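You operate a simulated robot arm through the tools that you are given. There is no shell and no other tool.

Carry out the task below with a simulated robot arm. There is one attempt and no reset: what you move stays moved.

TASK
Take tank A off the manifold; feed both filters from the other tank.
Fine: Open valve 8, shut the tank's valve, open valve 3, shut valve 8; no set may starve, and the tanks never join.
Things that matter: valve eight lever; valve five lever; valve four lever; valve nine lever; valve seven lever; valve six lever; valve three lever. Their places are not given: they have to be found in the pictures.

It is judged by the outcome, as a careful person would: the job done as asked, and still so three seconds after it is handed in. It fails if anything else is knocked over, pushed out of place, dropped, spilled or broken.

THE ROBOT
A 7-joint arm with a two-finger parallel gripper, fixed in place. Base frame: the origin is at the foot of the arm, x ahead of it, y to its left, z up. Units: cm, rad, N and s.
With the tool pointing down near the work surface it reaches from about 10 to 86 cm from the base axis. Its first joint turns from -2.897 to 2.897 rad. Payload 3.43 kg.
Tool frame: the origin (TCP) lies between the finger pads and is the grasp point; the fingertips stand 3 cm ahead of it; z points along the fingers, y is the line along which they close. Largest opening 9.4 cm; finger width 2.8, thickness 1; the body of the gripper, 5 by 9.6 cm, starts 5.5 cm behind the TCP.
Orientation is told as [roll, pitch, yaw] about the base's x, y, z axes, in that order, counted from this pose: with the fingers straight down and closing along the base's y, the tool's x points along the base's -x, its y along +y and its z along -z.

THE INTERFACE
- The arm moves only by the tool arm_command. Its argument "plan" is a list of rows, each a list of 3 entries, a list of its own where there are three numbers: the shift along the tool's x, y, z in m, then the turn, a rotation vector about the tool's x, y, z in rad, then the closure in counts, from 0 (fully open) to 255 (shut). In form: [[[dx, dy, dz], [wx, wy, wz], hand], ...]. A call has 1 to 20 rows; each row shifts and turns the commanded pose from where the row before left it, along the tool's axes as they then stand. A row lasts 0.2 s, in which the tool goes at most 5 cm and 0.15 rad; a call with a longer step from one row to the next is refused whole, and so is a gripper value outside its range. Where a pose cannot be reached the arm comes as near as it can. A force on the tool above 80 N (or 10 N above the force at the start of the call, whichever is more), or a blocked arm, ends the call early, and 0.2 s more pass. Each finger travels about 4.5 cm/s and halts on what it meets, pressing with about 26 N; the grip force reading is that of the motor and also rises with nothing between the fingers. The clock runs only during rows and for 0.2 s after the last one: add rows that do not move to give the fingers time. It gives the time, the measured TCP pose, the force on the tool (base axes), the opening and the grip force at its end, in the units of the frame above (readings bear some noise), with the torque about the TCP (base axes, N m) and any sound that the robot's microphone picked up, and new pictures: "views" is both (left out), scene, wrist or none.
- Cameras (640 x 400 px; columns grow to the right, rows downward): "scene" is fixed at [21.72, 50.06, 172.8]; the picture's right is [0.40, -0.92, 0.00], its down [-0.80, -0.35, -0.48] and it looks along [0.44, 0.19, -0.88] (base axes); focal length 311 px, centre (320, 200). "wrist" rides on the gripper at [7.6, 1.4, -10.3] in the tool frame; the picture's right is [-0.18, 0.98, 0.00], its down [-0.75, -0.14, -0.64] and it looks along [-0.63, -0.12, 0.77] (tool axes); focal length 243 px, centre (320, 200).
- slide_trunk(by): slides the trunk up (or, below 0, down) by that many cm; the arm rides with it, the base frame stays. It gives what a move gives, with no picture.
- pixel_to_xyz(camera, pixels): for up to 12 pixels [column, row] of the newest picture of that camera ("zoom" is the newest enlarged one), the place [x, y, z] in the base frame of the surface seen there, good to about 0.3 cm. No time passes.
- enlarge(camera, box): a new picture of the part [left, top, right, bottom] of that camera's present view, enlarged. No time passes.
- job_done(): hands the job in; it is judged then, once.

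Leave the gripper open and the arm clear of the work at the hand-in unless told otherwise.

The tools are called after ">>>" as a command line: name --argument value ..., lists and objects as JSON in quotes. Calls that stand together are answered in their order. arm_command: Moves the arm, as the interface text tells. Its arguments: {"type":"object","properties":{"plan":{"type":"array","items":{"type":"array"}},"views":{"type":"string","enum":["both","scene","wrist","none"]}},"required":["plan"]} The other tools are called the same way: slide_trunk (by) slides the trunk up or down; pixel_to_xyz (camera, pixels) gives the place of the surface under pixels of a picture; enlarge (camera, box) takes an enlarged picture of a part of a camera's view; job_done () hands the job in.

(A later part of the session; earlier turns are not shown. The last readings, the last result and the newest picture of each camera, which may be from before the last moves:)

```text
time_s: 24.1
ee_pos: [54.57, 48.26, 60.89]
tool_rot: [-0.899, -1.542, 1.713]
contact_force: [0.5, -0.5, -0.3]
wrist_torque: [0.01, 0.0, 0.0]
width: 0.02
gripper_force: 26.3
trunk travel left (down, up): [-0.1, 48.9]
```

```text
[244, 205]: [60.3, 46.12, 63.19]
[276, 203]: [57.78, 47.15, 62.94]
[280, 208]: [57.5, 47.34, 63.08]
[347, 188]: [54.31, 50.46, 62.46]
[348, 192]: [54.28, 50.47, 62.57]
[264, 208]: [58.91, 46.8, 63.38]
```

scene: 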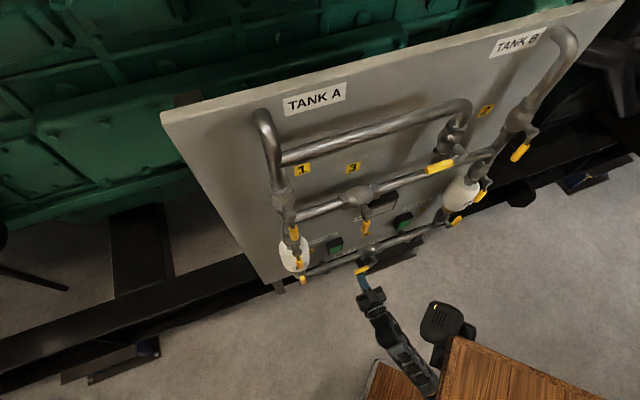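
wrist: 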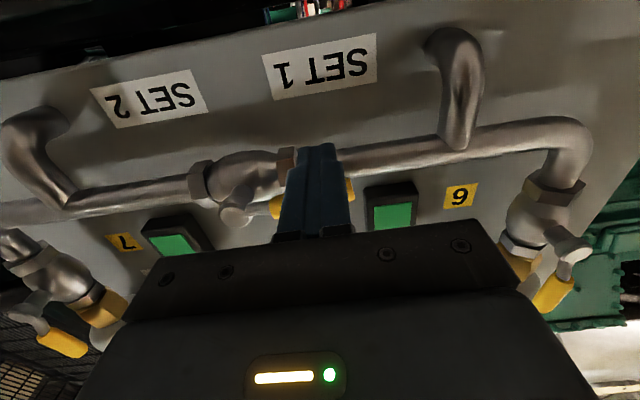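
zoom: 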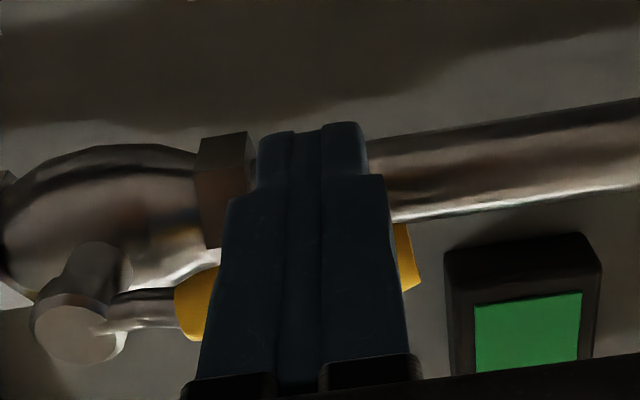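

The tip measures about 0.5 cm lower than the hub end, roughly 5° short. I'll nudge it up in small steps until it gently meets its stop.

>>> arm_command --plan '[[[-0.003, 0, 0], [0, 0, 0], 255], [[-0.002, 0, 0], [0, 0, 0], 255], [[-0.002, 0, 0], [0, 0, 0], 255], [[0, 0, 0], [0, 0, 0], 255]]' --views "wrist"

>>> enlarge --camera "wrist" --box '[220, 100, 420, 240]'

>>> pixel_to_xyz --camera "wrist" --pixels '[[276, 203], [280, 208], [347, 188], [348, 192], [264, 208], [270, 200]]'

```text
time_s: 25.1
ee_pos: [54.53, 48.31, 61.54]
tool_rot: [-0.895, -1.539, 1.707]
contact_force: [-0.5, -0.3, -0.7]
wrist_torque: [-0.01, 0.02, -0.03]
width: 0.0
gripper_force: 25.7
trunk travel left (down, up): [-0.1, 48.9]
```

wrist: 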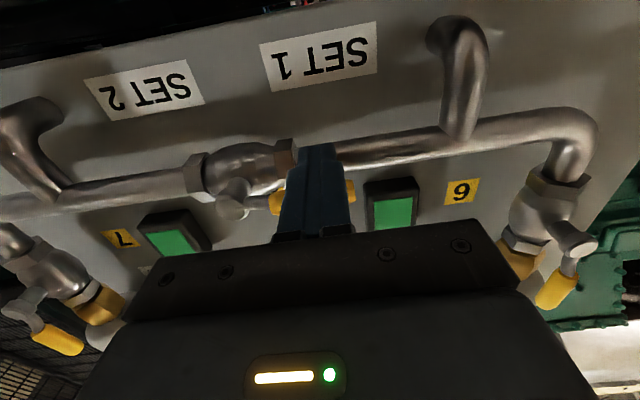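

```text
2.86 times, centred on (320, 170) of wrist
```

zoom: 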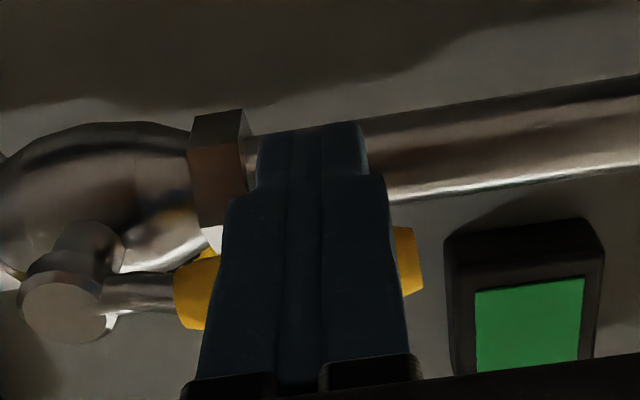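

```text
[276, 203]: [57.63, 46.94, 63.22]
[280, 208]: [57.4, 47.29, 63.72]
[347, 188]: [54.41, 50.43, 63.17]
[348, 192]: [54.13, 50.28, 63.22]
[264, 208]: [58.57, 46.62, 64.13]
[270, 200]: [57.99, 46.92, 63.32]
```

There's still no resistance. A few more millimetres up to find the stop.

>>> arm_command --plan '[[[-0.002, 0, 0], [0, 0, 0], 255], [[-0.002, 0, 0], [0, 0, 0], 255], [[0, 0, 0], [0, 0, 0], 255]]' --views "wrist"

>>> enlarge --camera "wrist" --box '[220, 100, 420, 240]'

```text
time_s: 25.9
ee_pos: [54.58, 48.34, 61.94]
tool_rot: [-0.834, -1.54, 1.645]
contact_force: [0.0, -2.1, -6.9]
wrist_torque: [-0.09, 0.14, -0.09]
width: 0.0
gripper_force: 26.1
trunk travel left (down, up): [-0.1, 48.9]
```

wrist: 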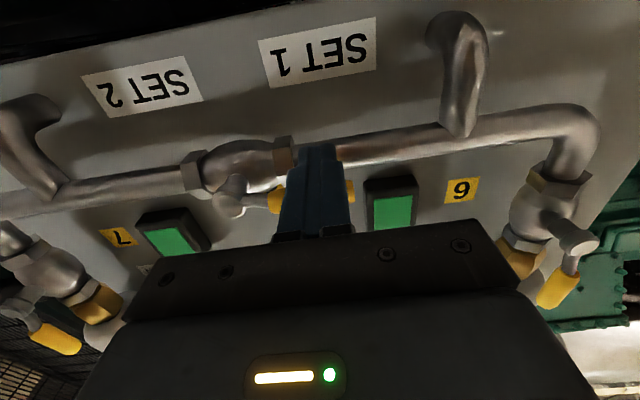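

```text
2.86 times, centred on (320, 170) of wrist
```

zoom: 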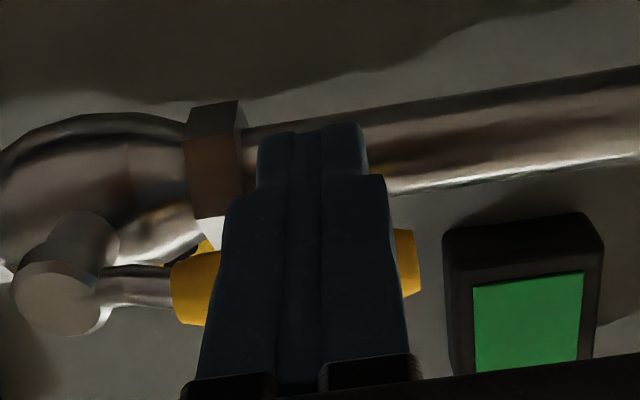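

The tool now feels about 7 N at the stop, so valve 8 is fully open. I'll drop off the lever, back out, go left at this height (to avoid the robot's head camera), then up toward valve 1.

>>> arm_command --plan '[[[0.012, 0, 0], [0, 0, 0], 255], [[0.005, 0, -0.03], [0, 0, 0], 255], [[0, 0, -0.04], [0, 0, 0], 255], [[0, 0, -0.03], [0, 0, 0], 255], [[0, 0.03, 0], [0, 0, 0], 255], [[0, 0.04, 0], [0, 0, 0], 255], [[0, 0.04, 0], [0, 0, 0], 255], [[0, 0.04, 0], [0, 0, 0], 255], [[0, 0.04, 0], [0, 0, 0], 255], [[0, 0.04, 0], [0, 0, 0], 255], [[0, 0.03, 0], [0, 0, 0], 255], [[0, 0, 0], [0, 0, 0], 255]]'

>>> enlarge --camera "scene" --box '[345, 235, 401, 280]'

>>> enlarge --camera "scene" --box '[264, 190, 328, 240]'

>>> pixel_to_xyz --camera "scene" --pixels '[[368, 261], [363, 263], [360, 265], [289, 212], [292, 215], [294, 226], [294, 236], [294, 239], [281, 198], [287, 208], [280, 190]]'

```text
time_s: 28.7
ee_pos: [34.89, 57.07, 59.8]
tool_rot: [-2.158, -1.484, 2.904]
contact_force: [0.3, 0.5, -0.6]
wrist_torque: [-0.03, 0.02, 0.0]
width: 0.0
gripper_force: 25.7
trunk travel left (down, up): [-0.1, 48.9]
stopped in row 12: the arm was blocked; the commanded pose is now the measured one
```

scene: 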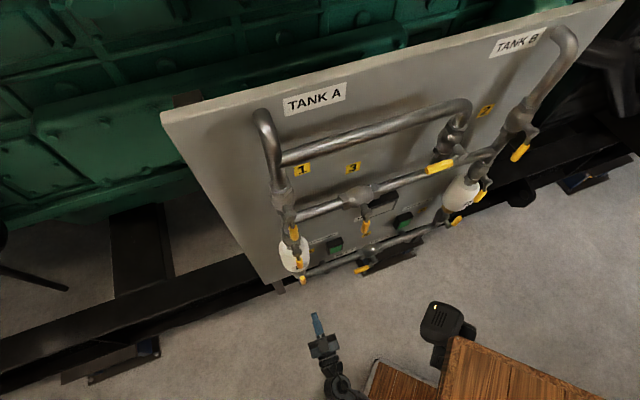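
wrist: 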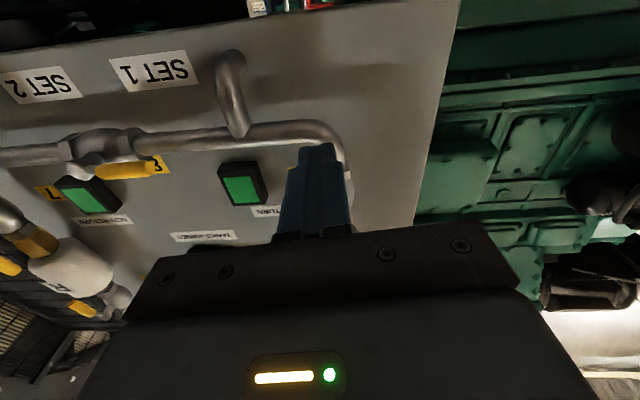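

```text
8.89 times, centred on (373, 258) of scene
```

zoom: 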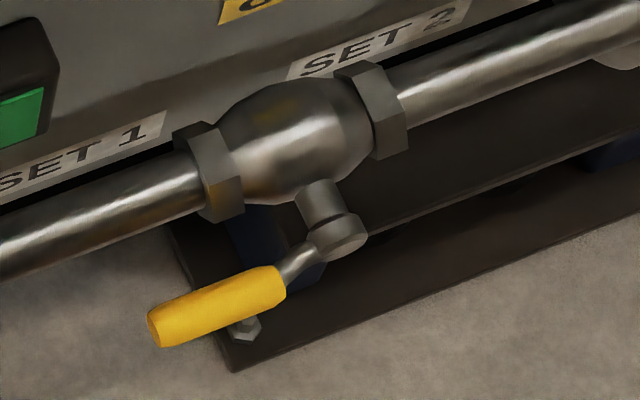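

```text
8.00 times, centred on (296, 215) of scene
```

zoom: 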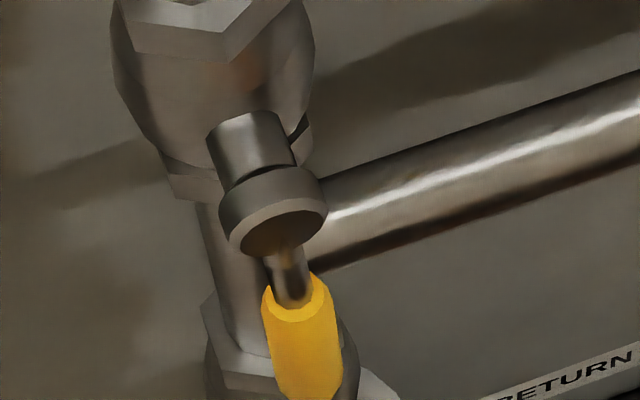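

```text
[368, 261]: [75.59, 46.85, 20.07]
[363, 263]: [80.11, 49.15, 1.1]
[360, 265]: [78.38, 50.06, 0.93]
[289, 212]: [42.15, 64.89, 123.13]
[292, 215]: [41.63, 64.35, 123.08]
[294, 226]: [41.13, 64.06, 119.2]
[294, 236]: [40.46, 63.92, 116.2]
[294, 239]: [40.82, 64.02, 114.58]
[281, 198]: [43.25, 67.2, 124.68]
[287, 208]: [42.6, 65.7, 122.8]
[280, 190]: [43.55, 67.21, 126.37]
```

Valve 8 is open with its lever left and level. The arm hit a joint limit while going left at low height, which skewed the tool by about 5°. I'll go up first, then straighten it. Valve 1's hub is at s≈-16.4, z≈122, with the lever tip at z≈114.

>>> arm_command --plan '[[[-0.04, 0, 0], [0, 0, 0], 255], [[-0.04, 0, 0], [0, 0, 0], 255], [[-0.04, 0, 0], [0, 0, 0], 255], [[-0.04, 0, 0], [0, 0, 0], 255], [[0, 0, 0], [-0.038, 0.048, 0.072], 255], [[-0.04, 0, 0], [0, 0, 0], 255], [[-0.04, 0, 0], [0, 0, 0], 255], [[-0.04, 0, 0], [0, 0, 0], 255], [[-0.04, 0, 0], [0, 0, 0], 255], [[0, 0, 0], [0, 0, 0], 255]]'

```text
time_s: 29.5
ee_pos: [37.55, 56.09, 68.85]
tool_rot: [-2.041, -1.304, 2.768]
contact_force: [0.4, -0.4, 0.1]
wrist_torque: [0.01, 0.0, 0.01]
width: 0.0
gripper_force: 25.7
trunk travel left (down, up): [-0.1, 48.9]
stopped in row 4: the arm was blocked; the commanded pose is now the measured one
```

scene: 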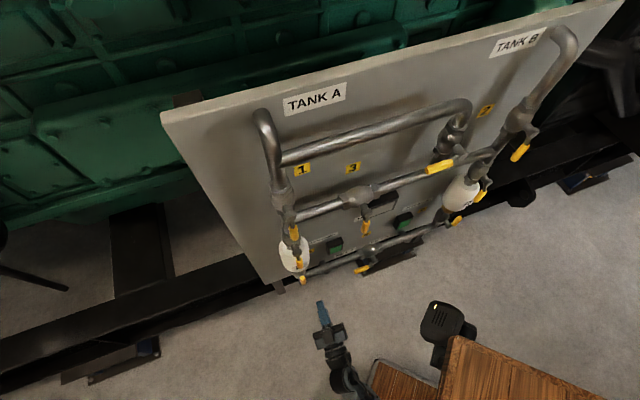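
wrist: 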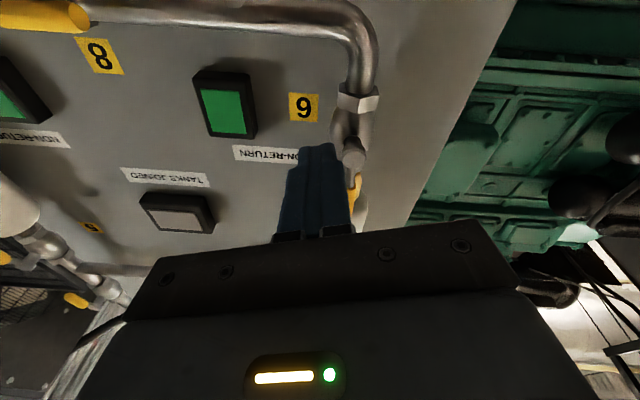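

The arm is blocked again, and the skew is mostly a roll about the pointing axis, which suggests the last joint is at its limit. Roll doesn't matter for pushing with closed fingers, so I'll roll further in the direction it drifted to free that joint.

>>> arm_command --plan '[[[0, 0, -0.01], [0, 0, -0.1], 255], [[0, 0, -0.01], [0, 0, -0.12], 255], [[0, 0, 0], [0, 0, -0.12], 255], [[0, 0, 0], [0, 0, -0.12], 255], [[0, 0, 0], [0, 0, 0], 255]]'

```text
time_s: 30.7
ee_pos: [36.45, 54.74, 68.48]
tool_rot: [-1.758, -0.86, 2.453]
contact_force: [-1.1, 0.4, -0.6]
wrist_torque: [0.02, -0.01, -0.03]
width: 0.0
gripper_force: 25.7
trunk travel left (down, up): [-0.1, 48.9]
```

scene: 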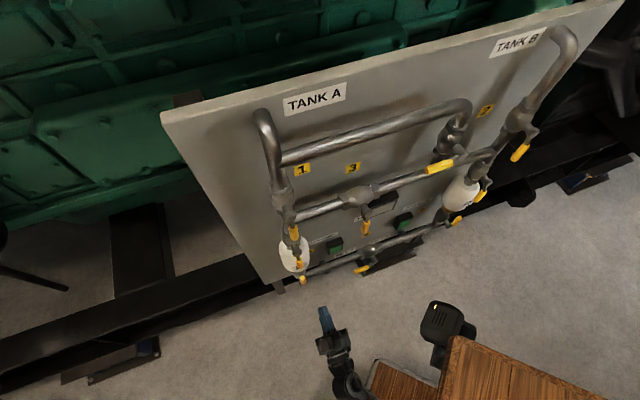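
wrist: 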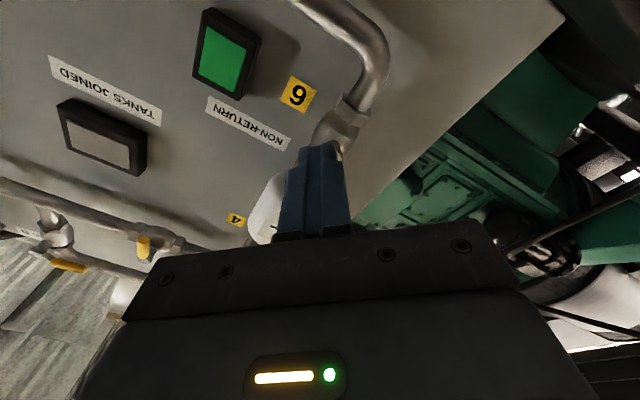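

The roll worked. I'll raise the trunk 30 cm to take the tool up near valve 1's height without changing the arm's posture.

>>> slide_trunk --by 30

>>> arm_command --plan '[[[0, 0, 0], [-0.113, 0.063, 0], 255], [[-0.0304, -0.026, 0], [0, 0, 0], 255], [[-0.0304, -0.026, 0], [0, 0, 0], 255], [[-0.0304, -0.026, 0], [0, 0, 0], 255], [[0, 0, 0], [0, 0, 0], 255]]'

```text
time_s: 33.7
ee_pos: [36.32, 54.64, 98.44]
tool_rot: [-1.759, -0.864, 2.459]
contact_force: [-0.7, -0.5, -0.1]
wrist_torque: [-0.03, -0.01, 0.02]
width: 0.01
gripper_force: 26.2
trunk travel left (down, up): [-30.1, 18.9]
```

```text
time_s: 34.5
ee_pos: [40.02, 53.37, 104.09]
tool_rot: [-1.654, -0.708, 2.394]
contact_force: [-0.4, -0.2, -0.8]
wrist_torque: [0.0, 0.01, -0.02]
width: 0.01
gripper_force: 26.0
trunk travel left (down, up): [-30.1, 18.9]
stopped in row 4: the arm was blocked; the commanded pose is now the measured one
```

scene: 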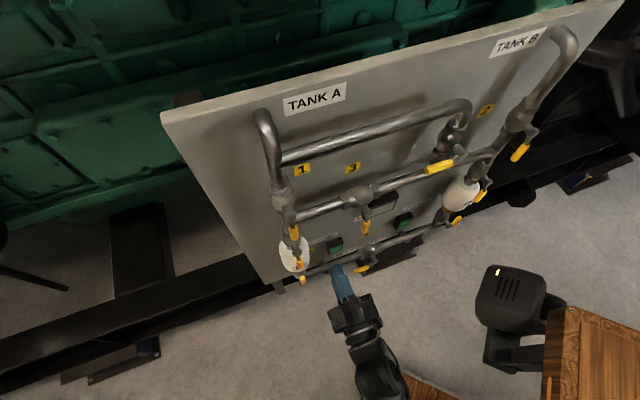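
wrist: 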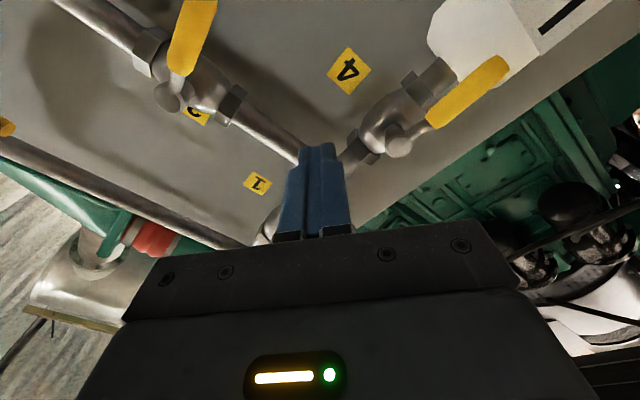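

Blocked again. I think the tool axis is nearly in line with the forearm here, a wrist singularity. I'll pitch the tool down about 37° to get away from it, which also leaves the wrist joints free to straighten the roll.

>>> arm_command --plan '[[[0, 0, -0.01], [-0.0988, 0.0845, 0], 255], [[0, 0, -0.01], [-0.0988, 0.0845, 0], 255], [[0, 0, 0], [-0.0988, 0.0845, 0], 255], [[0, 0, 0], [-0.0988, 0.0845, 0], 255], [[0, 0, 0], [-0.0988, 0.0845, 0], 255], [[0, 0, 0], [0, 0, 0], 255]]'

```text
time_s: 35.3
ee_pos: [41.84, 50.47, 101.36]
tool_rot: [-1.324, -0.522, 2.161]
contact_force: [-0.1, 0.1, -0.4]
wrist_torque: [0.01, 0.0, 0.0]
width: 0.02
gripper_force: 26.0
trunk travel left (down, up): [-30.1, 18.9]
stopped in row 3: the arm was blocked; the commanded pose is now the measured one
```

scene: 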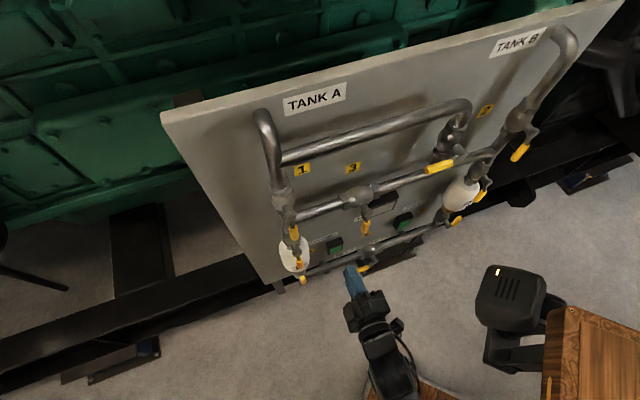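
wrist: 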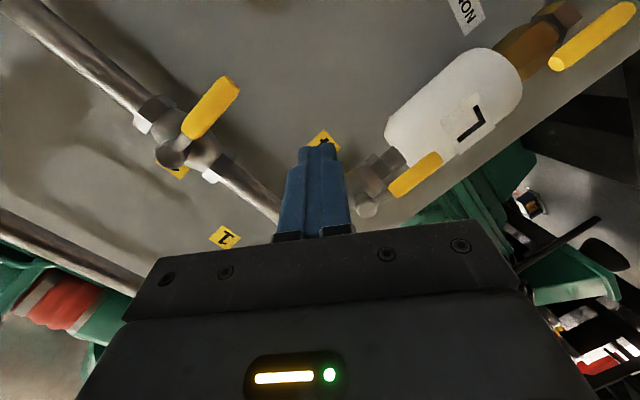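

It did pitch down some before stalling. Near that posture the joints need more time, so I'll continue with smaller, slower steps.

>>> arm_command --plan '[[[0, 0, 0], [-0.0425, 0.026, -0.0035], 255], [[0, 0, 0], [-0.0425, 0.026, -0.0035], 255], [[0, 0, 0], [-0.0425, 0.026, -0.0035], 255], [[0, 0, 0], [-0.0425, 0.026, -0.0035], 255], [[0, 0, 0], [-0.0425, 0.026, -0.0035], 255], [[0, 0, 0], [-0.0425, 0.026, -0.0035], 255], [[0, 0, 0], [-0.0425, 0.026, -0.0035], 255], [[0, 0, 0], [-0.0425, 0.026, -0.0035], 255], [[0, 0, 0], [-0.0425, 0.026, -0.0035], 255], [[0, 0, 0], [-0.0425, 0.026, -0.0035], 255], [[0, 0, 0], [-0.0425, 0.026, -0.0035], 255], [[0, 0, 0], [-0.0425, 0.026, -0.0035], 255], [[0, 0, 0], [0, 0, 0], 255]]'

```text
time_s: 36.5
ee_pos: [44.34, 48.9, 99.29]
tool_rot: [-1.157, -0.333, 2.068]
contact_force: [-0.5, -0.4, 0.3]
wrist_torque: [-0.01, 0.0, 0.02]
width: 0.01
gripper_force: 25.6
trunk travel left (down, up): [-30.1, 18.9]
stopped in row 5: the arm was blocked; the commanded pose is now the measured one
```

scene: 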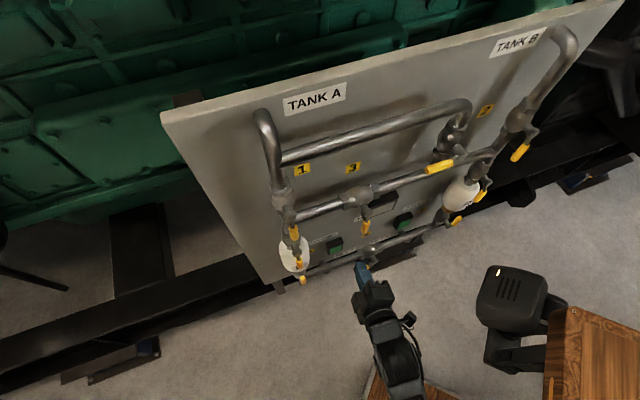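
wrist: 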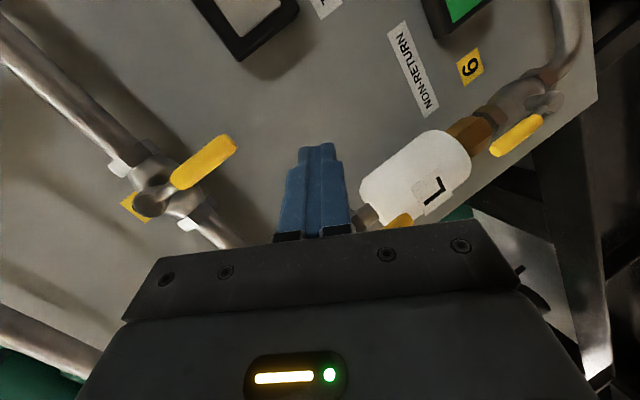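

The tool keeps sliding right and rolling, so some joint is at a limit on this side. Near valve 8's side (s≈5) the posture was healthy. I'll go back that way, to the right at about 18 cm off the panel, and unroll the tool in small steps.

>>> arm_command --plan '[[[0.0181, -0.008, 0.0027], [0, 0, 0], 255], [[0.0181, -0.008, 0.0027], [0, 0, 0], 255], [[0.0181, -0.008, 0.0027], [0, 0, 0], 255], [[0.0181, -0.008, 0.0027], [0, 0, 0], 255], [[0, 0, 0], [0, 0, 0.1], 255], [[0, 0, 0], [0, 0, 0.1], 255], [[0, 0, 0], [0, 0, 0.1], 255], [[0, 0, 0], [0, 0, 0.1], 255], [[0, 0, 0], [0, 0, 0.1], 255], [[0, 0, 0], [0, 0, 0.1], 255], [[0, 0, 0], [0, 0, 0], 255]]'

```text
time_s: 38.9
ee_pos: [50.12, 43.27, 98.88]
tool_rot: [-0.952, -0.859, 1.716]
contact_force: [-0.8, 0.3, -0.3]
wrist_torque: [0.0, 0.0, 0.0]
width: 0.0
gripper_force: 26.0
trunk travel left (down, up): [-30.1, 18.9]
```

scene: 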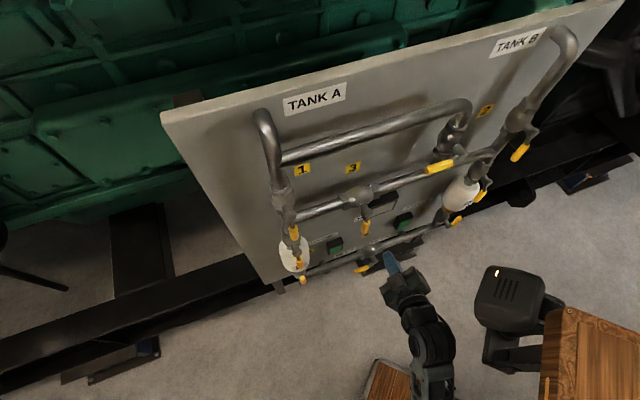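
wrist: 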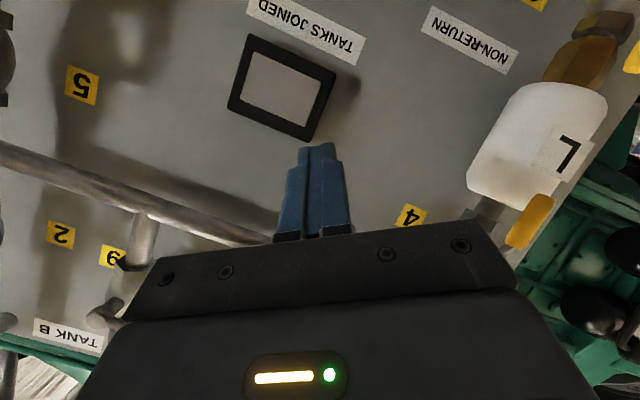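

Fully reached this time, and label 9 is visible beside the bypass valve. I'll finish unrolling the tool, then pitch it down so I can travel left without the singularity.

>>> arm_command --plan '[[[0, 0, 0], [0, 0, 0.12], 255], [[0, 0, 0], [0, 0, 0.12], 255], [[0, 0, 0], [0, 0, 0.12], 255], [[0, 0, 0], [0, 0, 0.12], 255], [[0, 0, 0], [0, 0, 0.13], 255], [[0, 0, 0], [0, 0.08, 0], 255], [[0, 0, 0], [0, 0.08, 0], 255], [[0, 0, 0], [0, 0.08, 0], 255], [[0, 0, 0], [0, 0.08, 0], 255], [[0, 0, 0], [0, 0.08, 0], 255], [[0, 0, 0], [0, 0.08, 0], 255], [[0, 0, 0], [0, 0, 0], 255]]' --views "scene"

```text
time_s: 40.2
ee_pos: [52.2, 41.85, 98.64]
tool_rot: [-0.395, -1.188, 1.016]
contact_force: [-0.6, -0.6, 0.0]
wrist_torque: [0.02, -0.02, 0.02]
width: 0.01
gripper_force: 25.9
trunk travel left (down, up): [-30.1, 18.9]
stopped in row 6: the arm was blocked; the commanded pose is now the measured one
```

scene: 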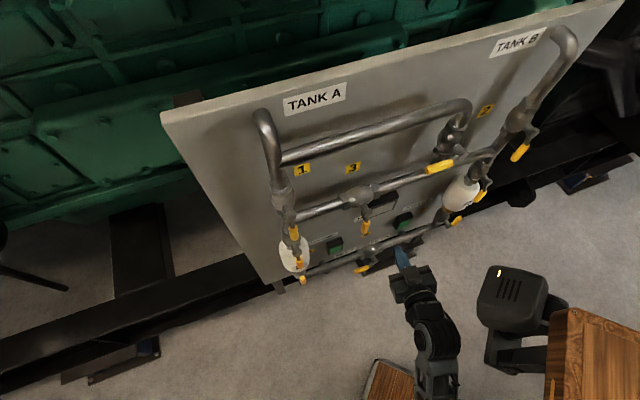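

Blocked again at the start of the pitch. I need to see the arm's posture, so I'll look at the arm in the scene view and measure points along it.

>>> enlarge --camera "scene" --box '[360, 240, 616, 400]'

>>> pixel_to_xyz --camera "scene" --pixels '[[402, 258], [412, 285], [425, 315], [437, 335], [440, 360], [435, 395], [515, 290], [495, 350], [560, 350], [550, 395], [600, 330], [455, 395]]'

```text
2.50 times, centred on (488, 320) of scene
```

zoom: 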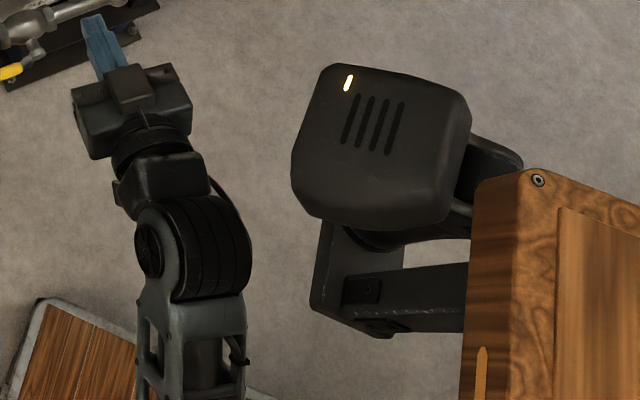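

```text
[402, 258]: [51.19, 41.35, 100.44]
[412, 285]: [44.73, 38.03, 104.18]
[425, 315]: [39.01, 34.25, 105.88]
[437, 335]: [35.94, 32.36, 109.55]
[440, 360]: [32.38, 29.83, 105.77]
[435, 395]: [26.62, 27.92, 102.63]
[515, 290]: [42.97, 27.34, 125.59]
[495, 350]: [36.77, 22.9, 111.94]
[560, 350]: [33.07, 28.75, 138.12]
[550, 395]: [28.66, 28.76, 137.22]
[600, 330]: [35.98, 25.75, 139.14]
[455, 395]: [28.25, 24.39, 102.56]
```

The arm's wrist (about (37,33,109)) is right up against the robot's own head camera and bracket (z ≥ 111 at y<31), which explains the last block. I'll level the tool, go down, and return to the pose that worked earlier (s≈-5, about 59 cm above the lowest-trunk reference).

>>> arm_command --plan '[[[0, 0, 0], [-0.0406, -0.0913, 0.0295], 255], [[0, 0, 0], [-0.0406, -0.0913, 0.0295], 255], [[0, 0, 0], [-0.0406, -0.0913, 0.0295], 255], [[0, 0, 0], [-0.0406, -0.0913, 0.0295], 255], [[0.02, 0, -0.006], [0, 0, 0], 255], [[0.02, 0, -0.006], [0, 0, 0], 255], [[0.02, 0, 0], [0, 0, 0], 255], [[0.02, 0, 0], [0, 0, 0], 255], [[0.02, 0, 0], [0, 0, 0], 255], [[0, 0, 0], [0, 0, 0], 255]]'

```text
time_s: 42.4
ee_pos: [51.29, 41.28, 88.06]
tool_rot: [1.195, -1.565, -0.416]
contact_force: [0.1, -0.7, -0.2]
wrist_torque: [-0.01, -0.02, 0.02]
width: 0.0
gripper_force: 25.9
trunk travel left (down, up): [-30.1, 18.9]
```

scene: 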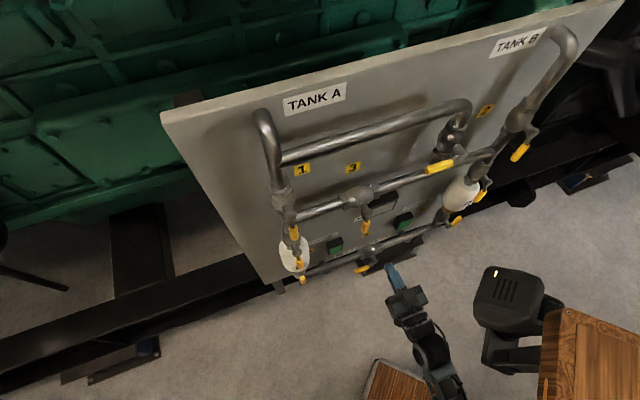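
wrist: 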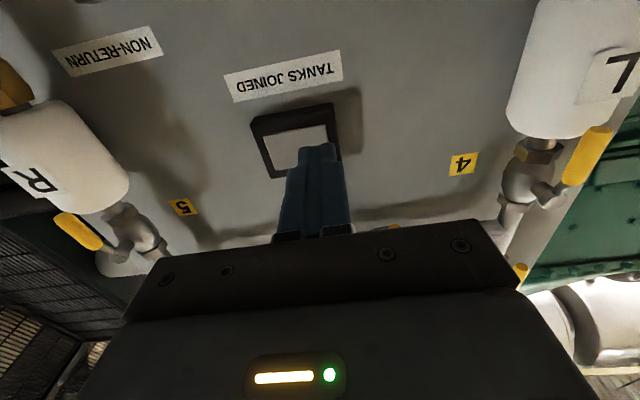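

The posture is healthy and level again. Now left about 12.5 cm in small steps to the earlier good pose, then diagonally up-left along the reverse of the path I came in by.

>>> arm_command --plan '[[[0, 0.025, 0], [0, 0, 0], 255], [[0, 0.025, 0], [0, 0, 0], 255], [[0, 0.025, 0], [0, 0, 0], 255], [[0, 0.025, 0], [0, 0, 0], 255], [[0, 0.025, 0], [0, 0, 0], 255], [[-0.02, 0.015, 0], [0, 0, 0], 255], [[-0.02, 0.015, 0], [0, 0, 0], 255], [[-0.02, 0.015, 0], [0, 0, 0], 255], [[-0.02, 0.015, 0], [0, 0, 0], 255], [[0, 0, 0], [0, 0, 0], 255]]'

```text
time_s: 44.0
ee_pos: [46.67, 44.72, 83.71]
tool_rot: [-0.79, -1.395, 1.444]
contact_force: [0.1, 0.3, -0.1]
wrist_torque: [0.0, -0.02, -0.03]
width: 0.03
gripper_force: 26.2
trunk travel left (down, up): [-30.1, 18.9]
stopped in row 8: the arm was blocked; the commanded pose is now the measured one
```

scene: 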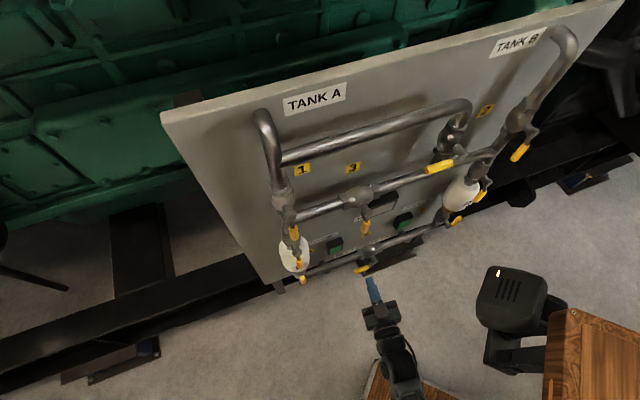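
wrist: 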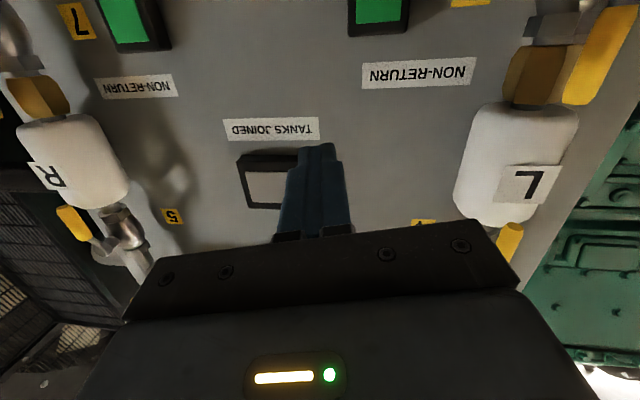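

Blocked again, and the tool sank about 4 cm instead of rising. I'll look at what the arm is touching.

>>> enlarge --camera "scene" --box '[350, 270, 558, 400]'

>>> pixel_to_xyz --camera "scene" --pixels '[[374, 290], [382, 315], [388, 335], [398, 355], [400, 375], [410, 390], [415, 396], [375, 385], [440, 390], [500, 380], [545, 345], [548, 395]]'

```text
3.08 times, centred on (454, 335) of scene
```

zoom: 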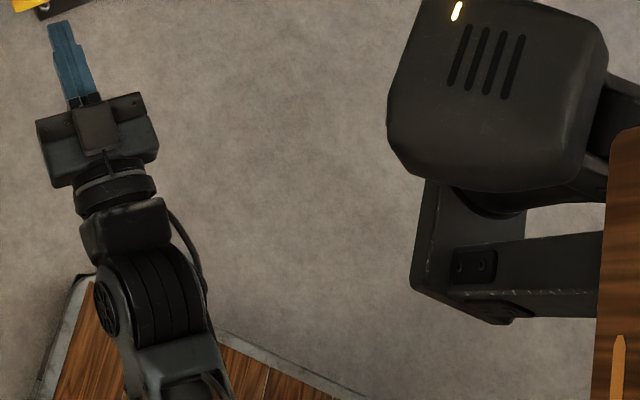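

```text
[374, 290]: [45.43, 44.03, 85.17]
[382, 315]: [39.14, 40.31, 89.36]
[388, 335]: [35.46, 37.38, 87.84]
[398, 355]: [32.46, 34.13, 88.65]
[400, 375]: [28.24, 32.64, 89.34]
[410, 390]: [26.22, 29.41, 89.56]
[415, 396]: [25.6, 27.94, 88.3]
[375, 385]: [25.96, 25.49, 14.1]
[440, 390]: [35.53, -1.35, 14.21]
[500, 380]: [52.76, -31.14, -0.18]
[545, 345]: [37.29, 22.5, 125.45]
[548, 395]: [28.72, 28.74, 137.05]
```

The forearm (bearing 38°) and the tool are now exactly in line, which confirms the singularity. I'll pitch the tool down in slow steps here, where the wrist is just clear of the head camera.

>>> arm_command --plan '[[[0, 0, 0], [0, 0.04, 0], 255], [[0, 0, 0], [0, 0.04, 0], 255], [[0, 0, 0], [0, 0.04, 0], 255], [[0, 0, 0], [0, 0.04, 0], 255], [[0, 0, 0], [0, 0.04, 0], 255], [[0, 0, 0], [0, 0.04, 0], 255], [[0, 0, 0], [0, 0.04, 0], 255], [[0, 0, 0], [0, 0.04, 0], 255], [[0, 0, 0], [0, 0.04, 0], 255], [[0, 0, 0], [0, 0.04, 0], 255], [[0, 0, 0], [0, 0, 0], 255]]' --views "scene"

```text
time_s: 45.4
ee_pos: [48.52, 38.95, 78.0]
tool_rot: [-0.469, -1.087, 1.032]
contact_force: [0.6, 0.6, 0.3]
wrist_torque: [-0.03, -0.01, 0.03]
width: 0.0
gripper_force: 25.7
trunk travel left (down, up): [-30.1, 18.9]
stopped in row 6: the arm was blocked; the commanded pose is now the measured one
```

scene: 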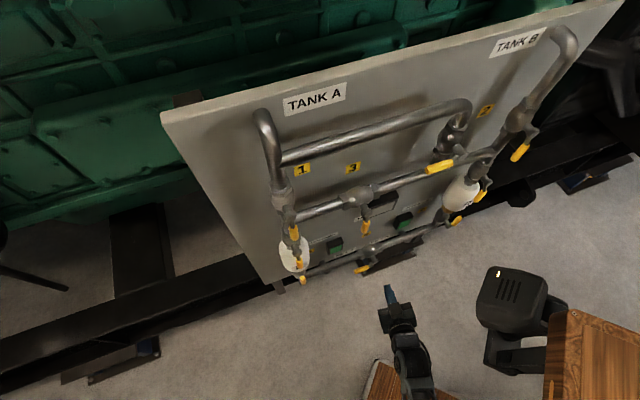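

The wrist itself seems unable to rise or move left. I need to see the robot's body, so I'll use enlarge boxes at the picture's edge, which show somewhat beyond the frame.

>>> enlarge --camera "scene" --box '[0, 380, 640, 400]'

>>> enlarge --camera "scene" --box '[600, 0, 640, 400]'

```text
1.00 times, centred on (320, 390) of scene (not enlarged: the box is as wide or as high as the picture)
```

zoom: 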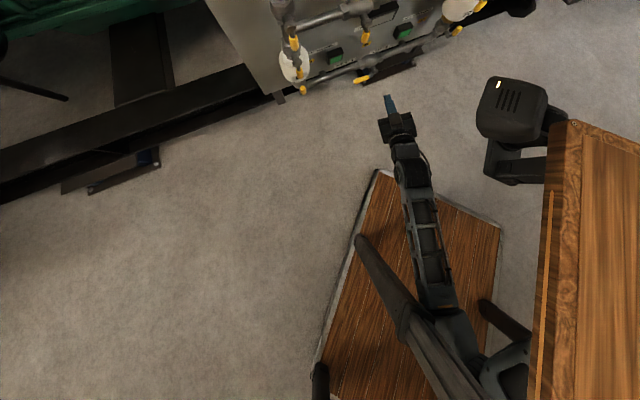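

```text
1.00 times, centred on (620, 200) of scene (not enlarged: the box is as wide or as high as the picture)
```

zoom: 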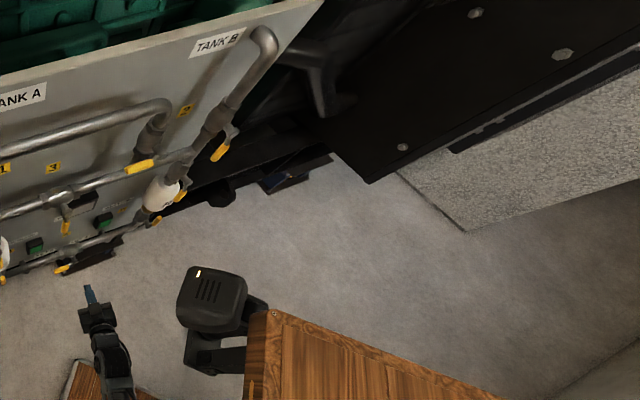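

Now I can see the forearm, elbow and wooden torso. I'll get a view there and measure the links.

>>> enlarge --camera "scene" --box '[240, 398, 640, 400]'

```text
1.60 times, centred on (440, 399) of scene
```

zoom: 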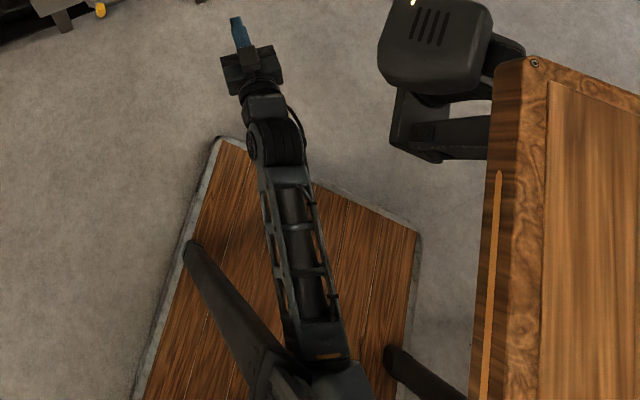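

>>> pixel_to_xyz --camera "zoom" --pixels '[[280, 145], [290, 200], [305, 270], [320, 335], [345, 385], [200, 260], [260, 340], [290, 390], [420, 380], [500, 250], [490, 350], [440, 145]]'

```text
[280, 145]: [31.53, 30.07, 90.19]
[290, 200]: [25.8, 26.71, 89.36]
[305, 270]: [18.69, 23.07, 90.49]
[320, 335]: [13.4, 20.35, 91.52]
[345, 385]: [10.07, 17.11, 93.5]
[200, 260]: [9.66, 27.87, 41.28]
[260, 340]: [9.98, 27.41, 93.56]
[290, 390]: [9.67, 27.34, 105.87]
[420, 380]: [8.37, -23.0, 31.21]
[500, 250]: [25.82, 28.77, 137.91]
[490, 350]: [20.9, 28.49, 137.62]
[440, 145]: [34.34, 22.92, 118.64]
```

That explains it. A vertical post of the robot's own frame stands at about (10, 27), and the forearm passes just to its right, so the post blocks travel to the left. Pointing the tool more to the left (yaw ≈ 50–58°) keeps the wrist to the right of the post. I'll re-orient to level at yaw 50° first.

>>> arm_command --plan '[[[0, 0, 0], [-0.0505, -0.077, 0.025], 255], [[0, 0, 0], [-0.0505, -0.077, 0.025], 255], [[0, 0, 0], [-0.0505, -0.077, 0.025], 255], [[0, 0, 0], [-0.0505, -0.077, 0.025], 255], [[0, 0, 0], [-0.0505, -0.077, 0.025], 255], [[0, 0, 0], [-0.0505, -0.077, 0.025], 255], [[0, 0, 0], [0, 0, 0], 255]]' --views "scene"

>>> enlarge --camera "scene" --box '[240, 398, 640, 400]'

```text
time_s: 47.0
ee_pos: [48.48, 39.5, 77.82]
tool_rot: [2.0, -1.563, -1.128]
contact_force: [0.1, 0.0, -0.5]
wrist_torque: [-0.02, -0.02, -0.03]
width: 0.03
gripper_force: 25.7
trunk travel left (down, up): [-30.1, 18.9]
```

scene: 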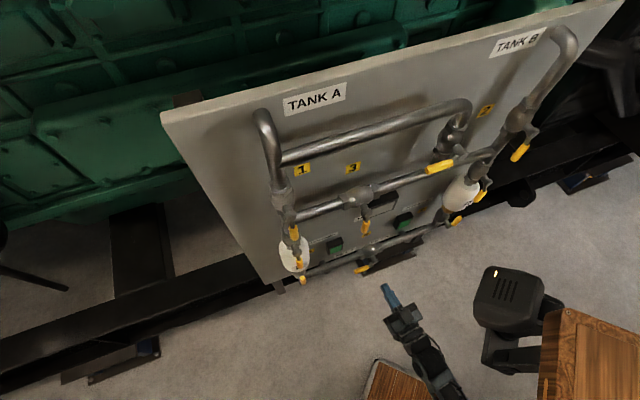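

```text
1.60 times, centred on (440, 399) of scene
```

zoom: 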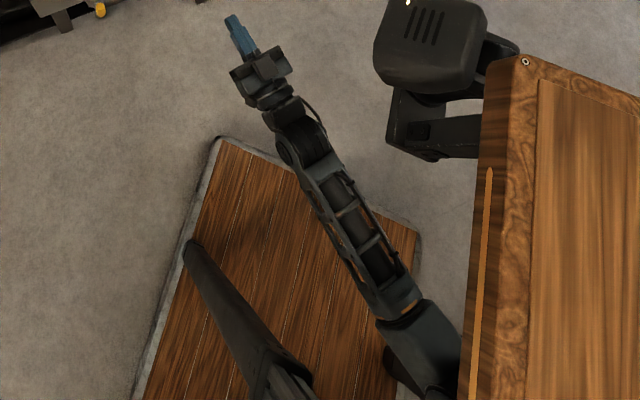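

The forearm has swung well clear of the post. Now I'll move toward s≈-8 with the tips about 14 cm off the panel, in steps, while rising a little.

>>> arm_command --plan '[[[-0.01, 0.023, 0.0107], [0, 0, 0], 255], [[-0.01, 0.023, 0.0107], [0, 0, 0], 255], [[-0.01, 0.023, 0.0107], [0, 0, 0], 255], [[-0.01, 0.023, 0.0107], [0, 0, 0], 255], [[-0.01, 0.023, 0.0107], [0, 0, 0], 255], [[-0.01, 0.023, 0.0107], [0, 0, 0], 255], [[0, 0, 0], [0, 0, 0], 255]]' --views "scene"

>>> enlarge --camera "scene" --box '[240, 398, 640, 400]'

```text
time_s: 48.6
ee_pos: [42.36, 53.08, 83.99]
tool_rot: [1.958, -1.566, -1.087]
contact_force: [-0.2, -0.2, 0.4]
wrist_torque: [0.03, -0.01, 0.01]
width: 0.01
gripper_force: 25.8
trunk travel left (down, up): [-30.1, 18.9]
```

scene: 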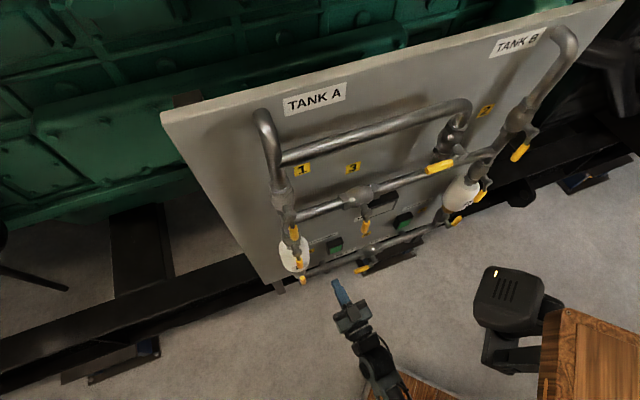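

```text
1.60 times, centred on (440, 399) of scene
```

zoom: 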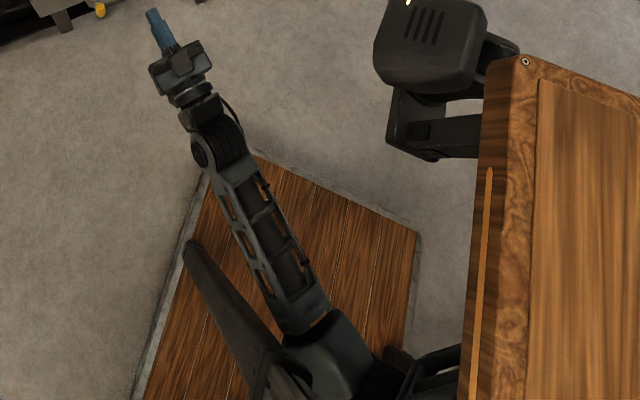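

Fully reached. I'll check the elbow's clearance from the post.

>>> pixel_to_xyz --camera "zoom" --pixels '[[220, 150], [255, 220], [290, 300], [310, 330], [340, 370], [285, 320], [265, 300], [245, 355], [265, 375], [290, 390], [440, 355], [395, 385]]'

```text
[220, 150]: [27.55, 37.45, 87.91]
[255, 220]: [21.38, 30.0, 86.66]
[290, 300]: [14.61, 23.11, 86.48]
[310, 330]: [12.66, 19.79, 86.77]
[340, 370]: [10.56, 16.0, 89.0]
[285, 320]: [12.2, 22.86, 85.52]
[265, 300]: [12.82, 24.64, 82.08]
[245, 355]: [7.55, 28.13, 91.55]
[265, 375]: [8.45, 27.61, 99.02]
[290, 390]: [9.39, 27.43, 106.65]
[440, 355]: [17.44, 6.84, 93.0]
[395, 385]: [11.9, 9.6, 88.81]
```

The forearm's left edge (12.8, 24.6) is within a couple of cm of the post. Turning the tool further left (yaw ≈ 65°) will swing it away. I'll do that and raise the tool 10 cm.

>>> arm_command --plan '[[[0, 0, 0], [-0.087, 0, 0], 255], [[0, 0, 0], [-0.087, 0, 0], 255], [[0, 0, 0], [-0.087, 0, 0], 255], [[-0.025, 0, 0], [0, 0, 0], 255], [[-0.025, 0, 0], [0, 0, 0], 255], [[-0.025, 0, 0], [0, 0, 0], 255], [[-0.025, 0, 0], [0, 0, 0], 255], [[0, 0, 0], [0, 0, 0], 255]]'

>>> enlarge --camera "scene" --box '[240, 398, 640, 400]'

```text
time_s: 50.4
ee_pos: [42.16, 53.01, 93.87]
tool_rot: [2.213, -1.563, -1.084]
contact_force: [0.7, 0.0, -0.2]
wrist_torque: [0.0, 0.0, 0.03]
width: 0.0
gripper_force: 26.2
trunk travel left (down, up): [-30.1, 18.9]
```

scene: 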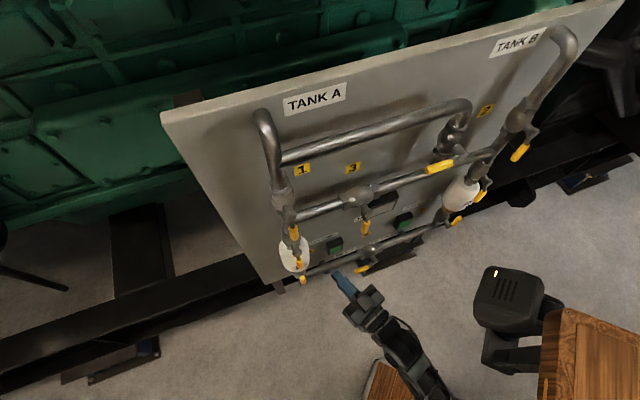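
wrist: 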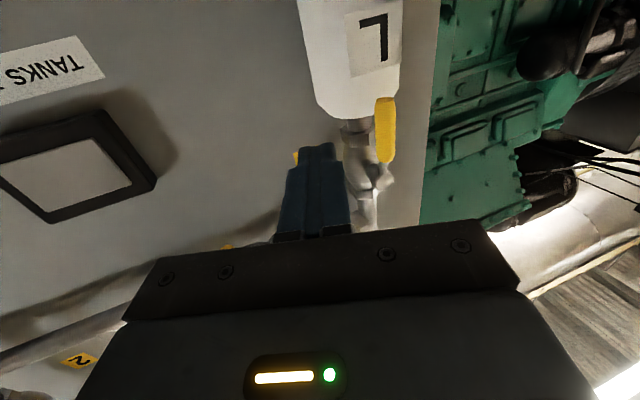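

```text
1.60 times, centred on (440, 399) of scene
```

zoom: 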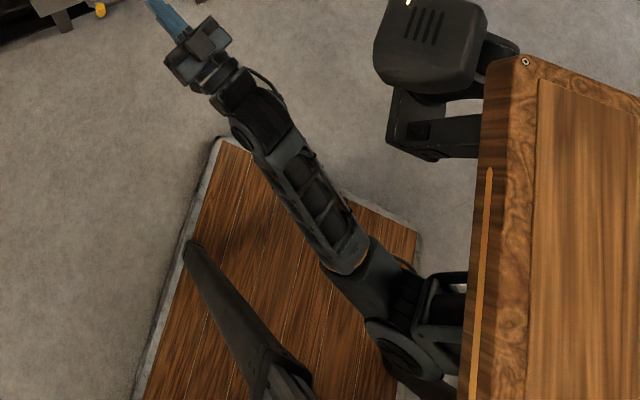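

The posture is good now, with the forearm well clear of the post. I'll raise the trunk 18.8 cm to bring the tool near valve 1's height without changing it.

>>> slide_trunk --by 18.8

>>> arm_command --plan '[[[0, 0.02, 0.009], [0, 0, 0], 255], [[0, 0.02, 0.009], [0, 0, 0], 255], [[0, 0.02, 0.009], [0, 0, 0], 255], [[-0.01, 0.02, 0.009], [0, 0, 0], 255], [[-0.01, 0.02, 0.009], [0, 0, 0], 255], [[-0.01, 0.017, 0.009], [0, 0, 0], 255], [[0, 0, 0], [0, 0, 0], 255]]'

>>> enlarge --camera "scene" --box '[264, 190, 328, 240]'

>>> enlarge --camera "scene" --box '[240, 398, 640, 400]'

```text
time_s: 52.5
ee_pos: [42.12, 52.93, 112.78]
tool_rot: [2.2, -1.564, -1.07]
contact_force: [0.1, -0.1, 0.6]
wrist_torque: [-0.04, 0.01, 0.0]
width: 0.01
gripper_force: 26.1
trunk travel left (down, up): [-48.9, 0.1]
```

```text
time_s: 54.1
ee_pos: [35.12, 62.3, 114.8]
tool_rot: [-1.58, -1.547, 2.7]
contact_force: [-0.7, 0.2, 0.3]
wrist_torque: [-0.03, -0.02, -0.01]
width: 0.01
gripper_force: 25.9
trunk travel left (down, up): [-48.9, 0.1]
```

scene: 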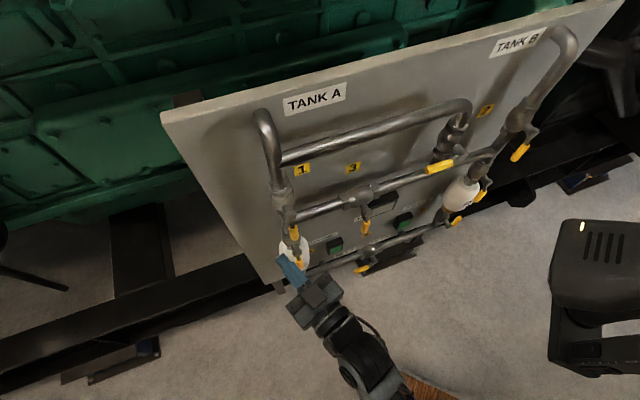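
wrist: 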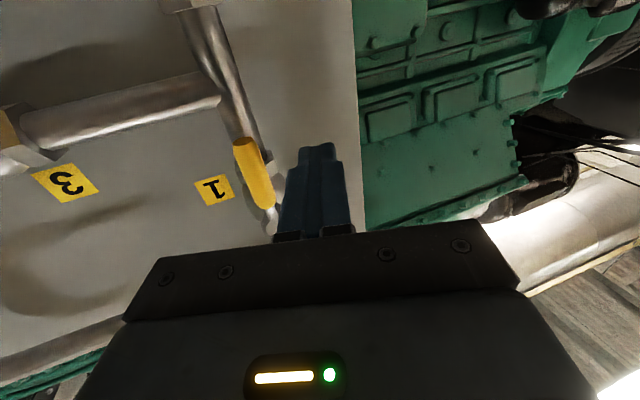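

```text
8.00 times, centred on (296, 215) of scene
```

zoom: 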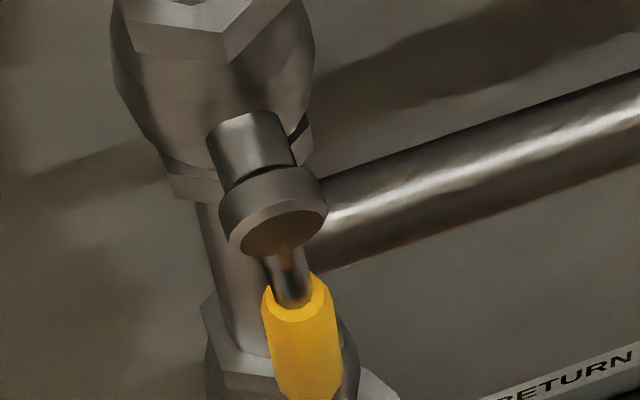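

```text
1.60 times, centred on (440, 399) of scene
```

zoom: 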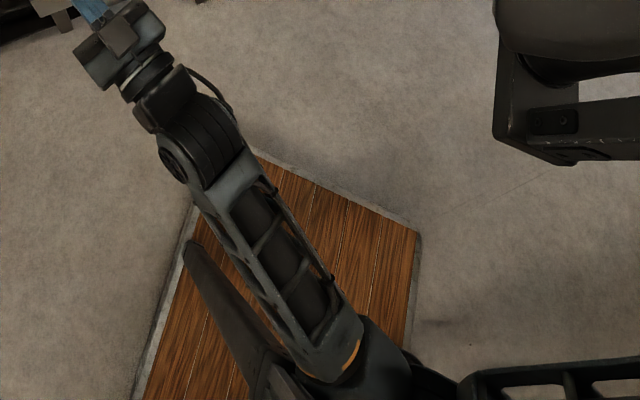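

In place: the tool is at s≈-19.2, with valve 1's lever just right of the fingers. I'll measure the lever from here.

>>> enlarge --camera "wrist" --box '[200, 90, 400, 240]'

>>> pixel_to_xyz --camera "wrist" --pixels '[[245, 143], [252, 165], [260, 190], [266, 202], [272, 215], [270, 228], [225, 100], [316, 150]]'

```text
2.67 times, centred on (300, 165) of wrist
```

zoom: 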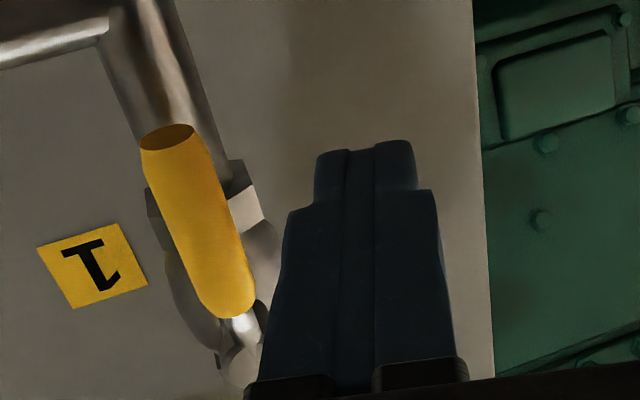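

```text
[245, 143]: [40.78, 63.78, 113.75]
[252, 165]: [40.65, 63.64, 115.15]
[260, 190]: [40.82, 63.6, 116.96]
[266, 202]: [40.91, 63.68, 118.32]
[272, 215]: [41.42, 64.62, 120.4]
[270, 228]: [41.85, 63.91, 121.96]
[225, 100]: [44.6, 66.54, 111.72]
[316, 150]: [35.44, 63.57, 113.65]
```

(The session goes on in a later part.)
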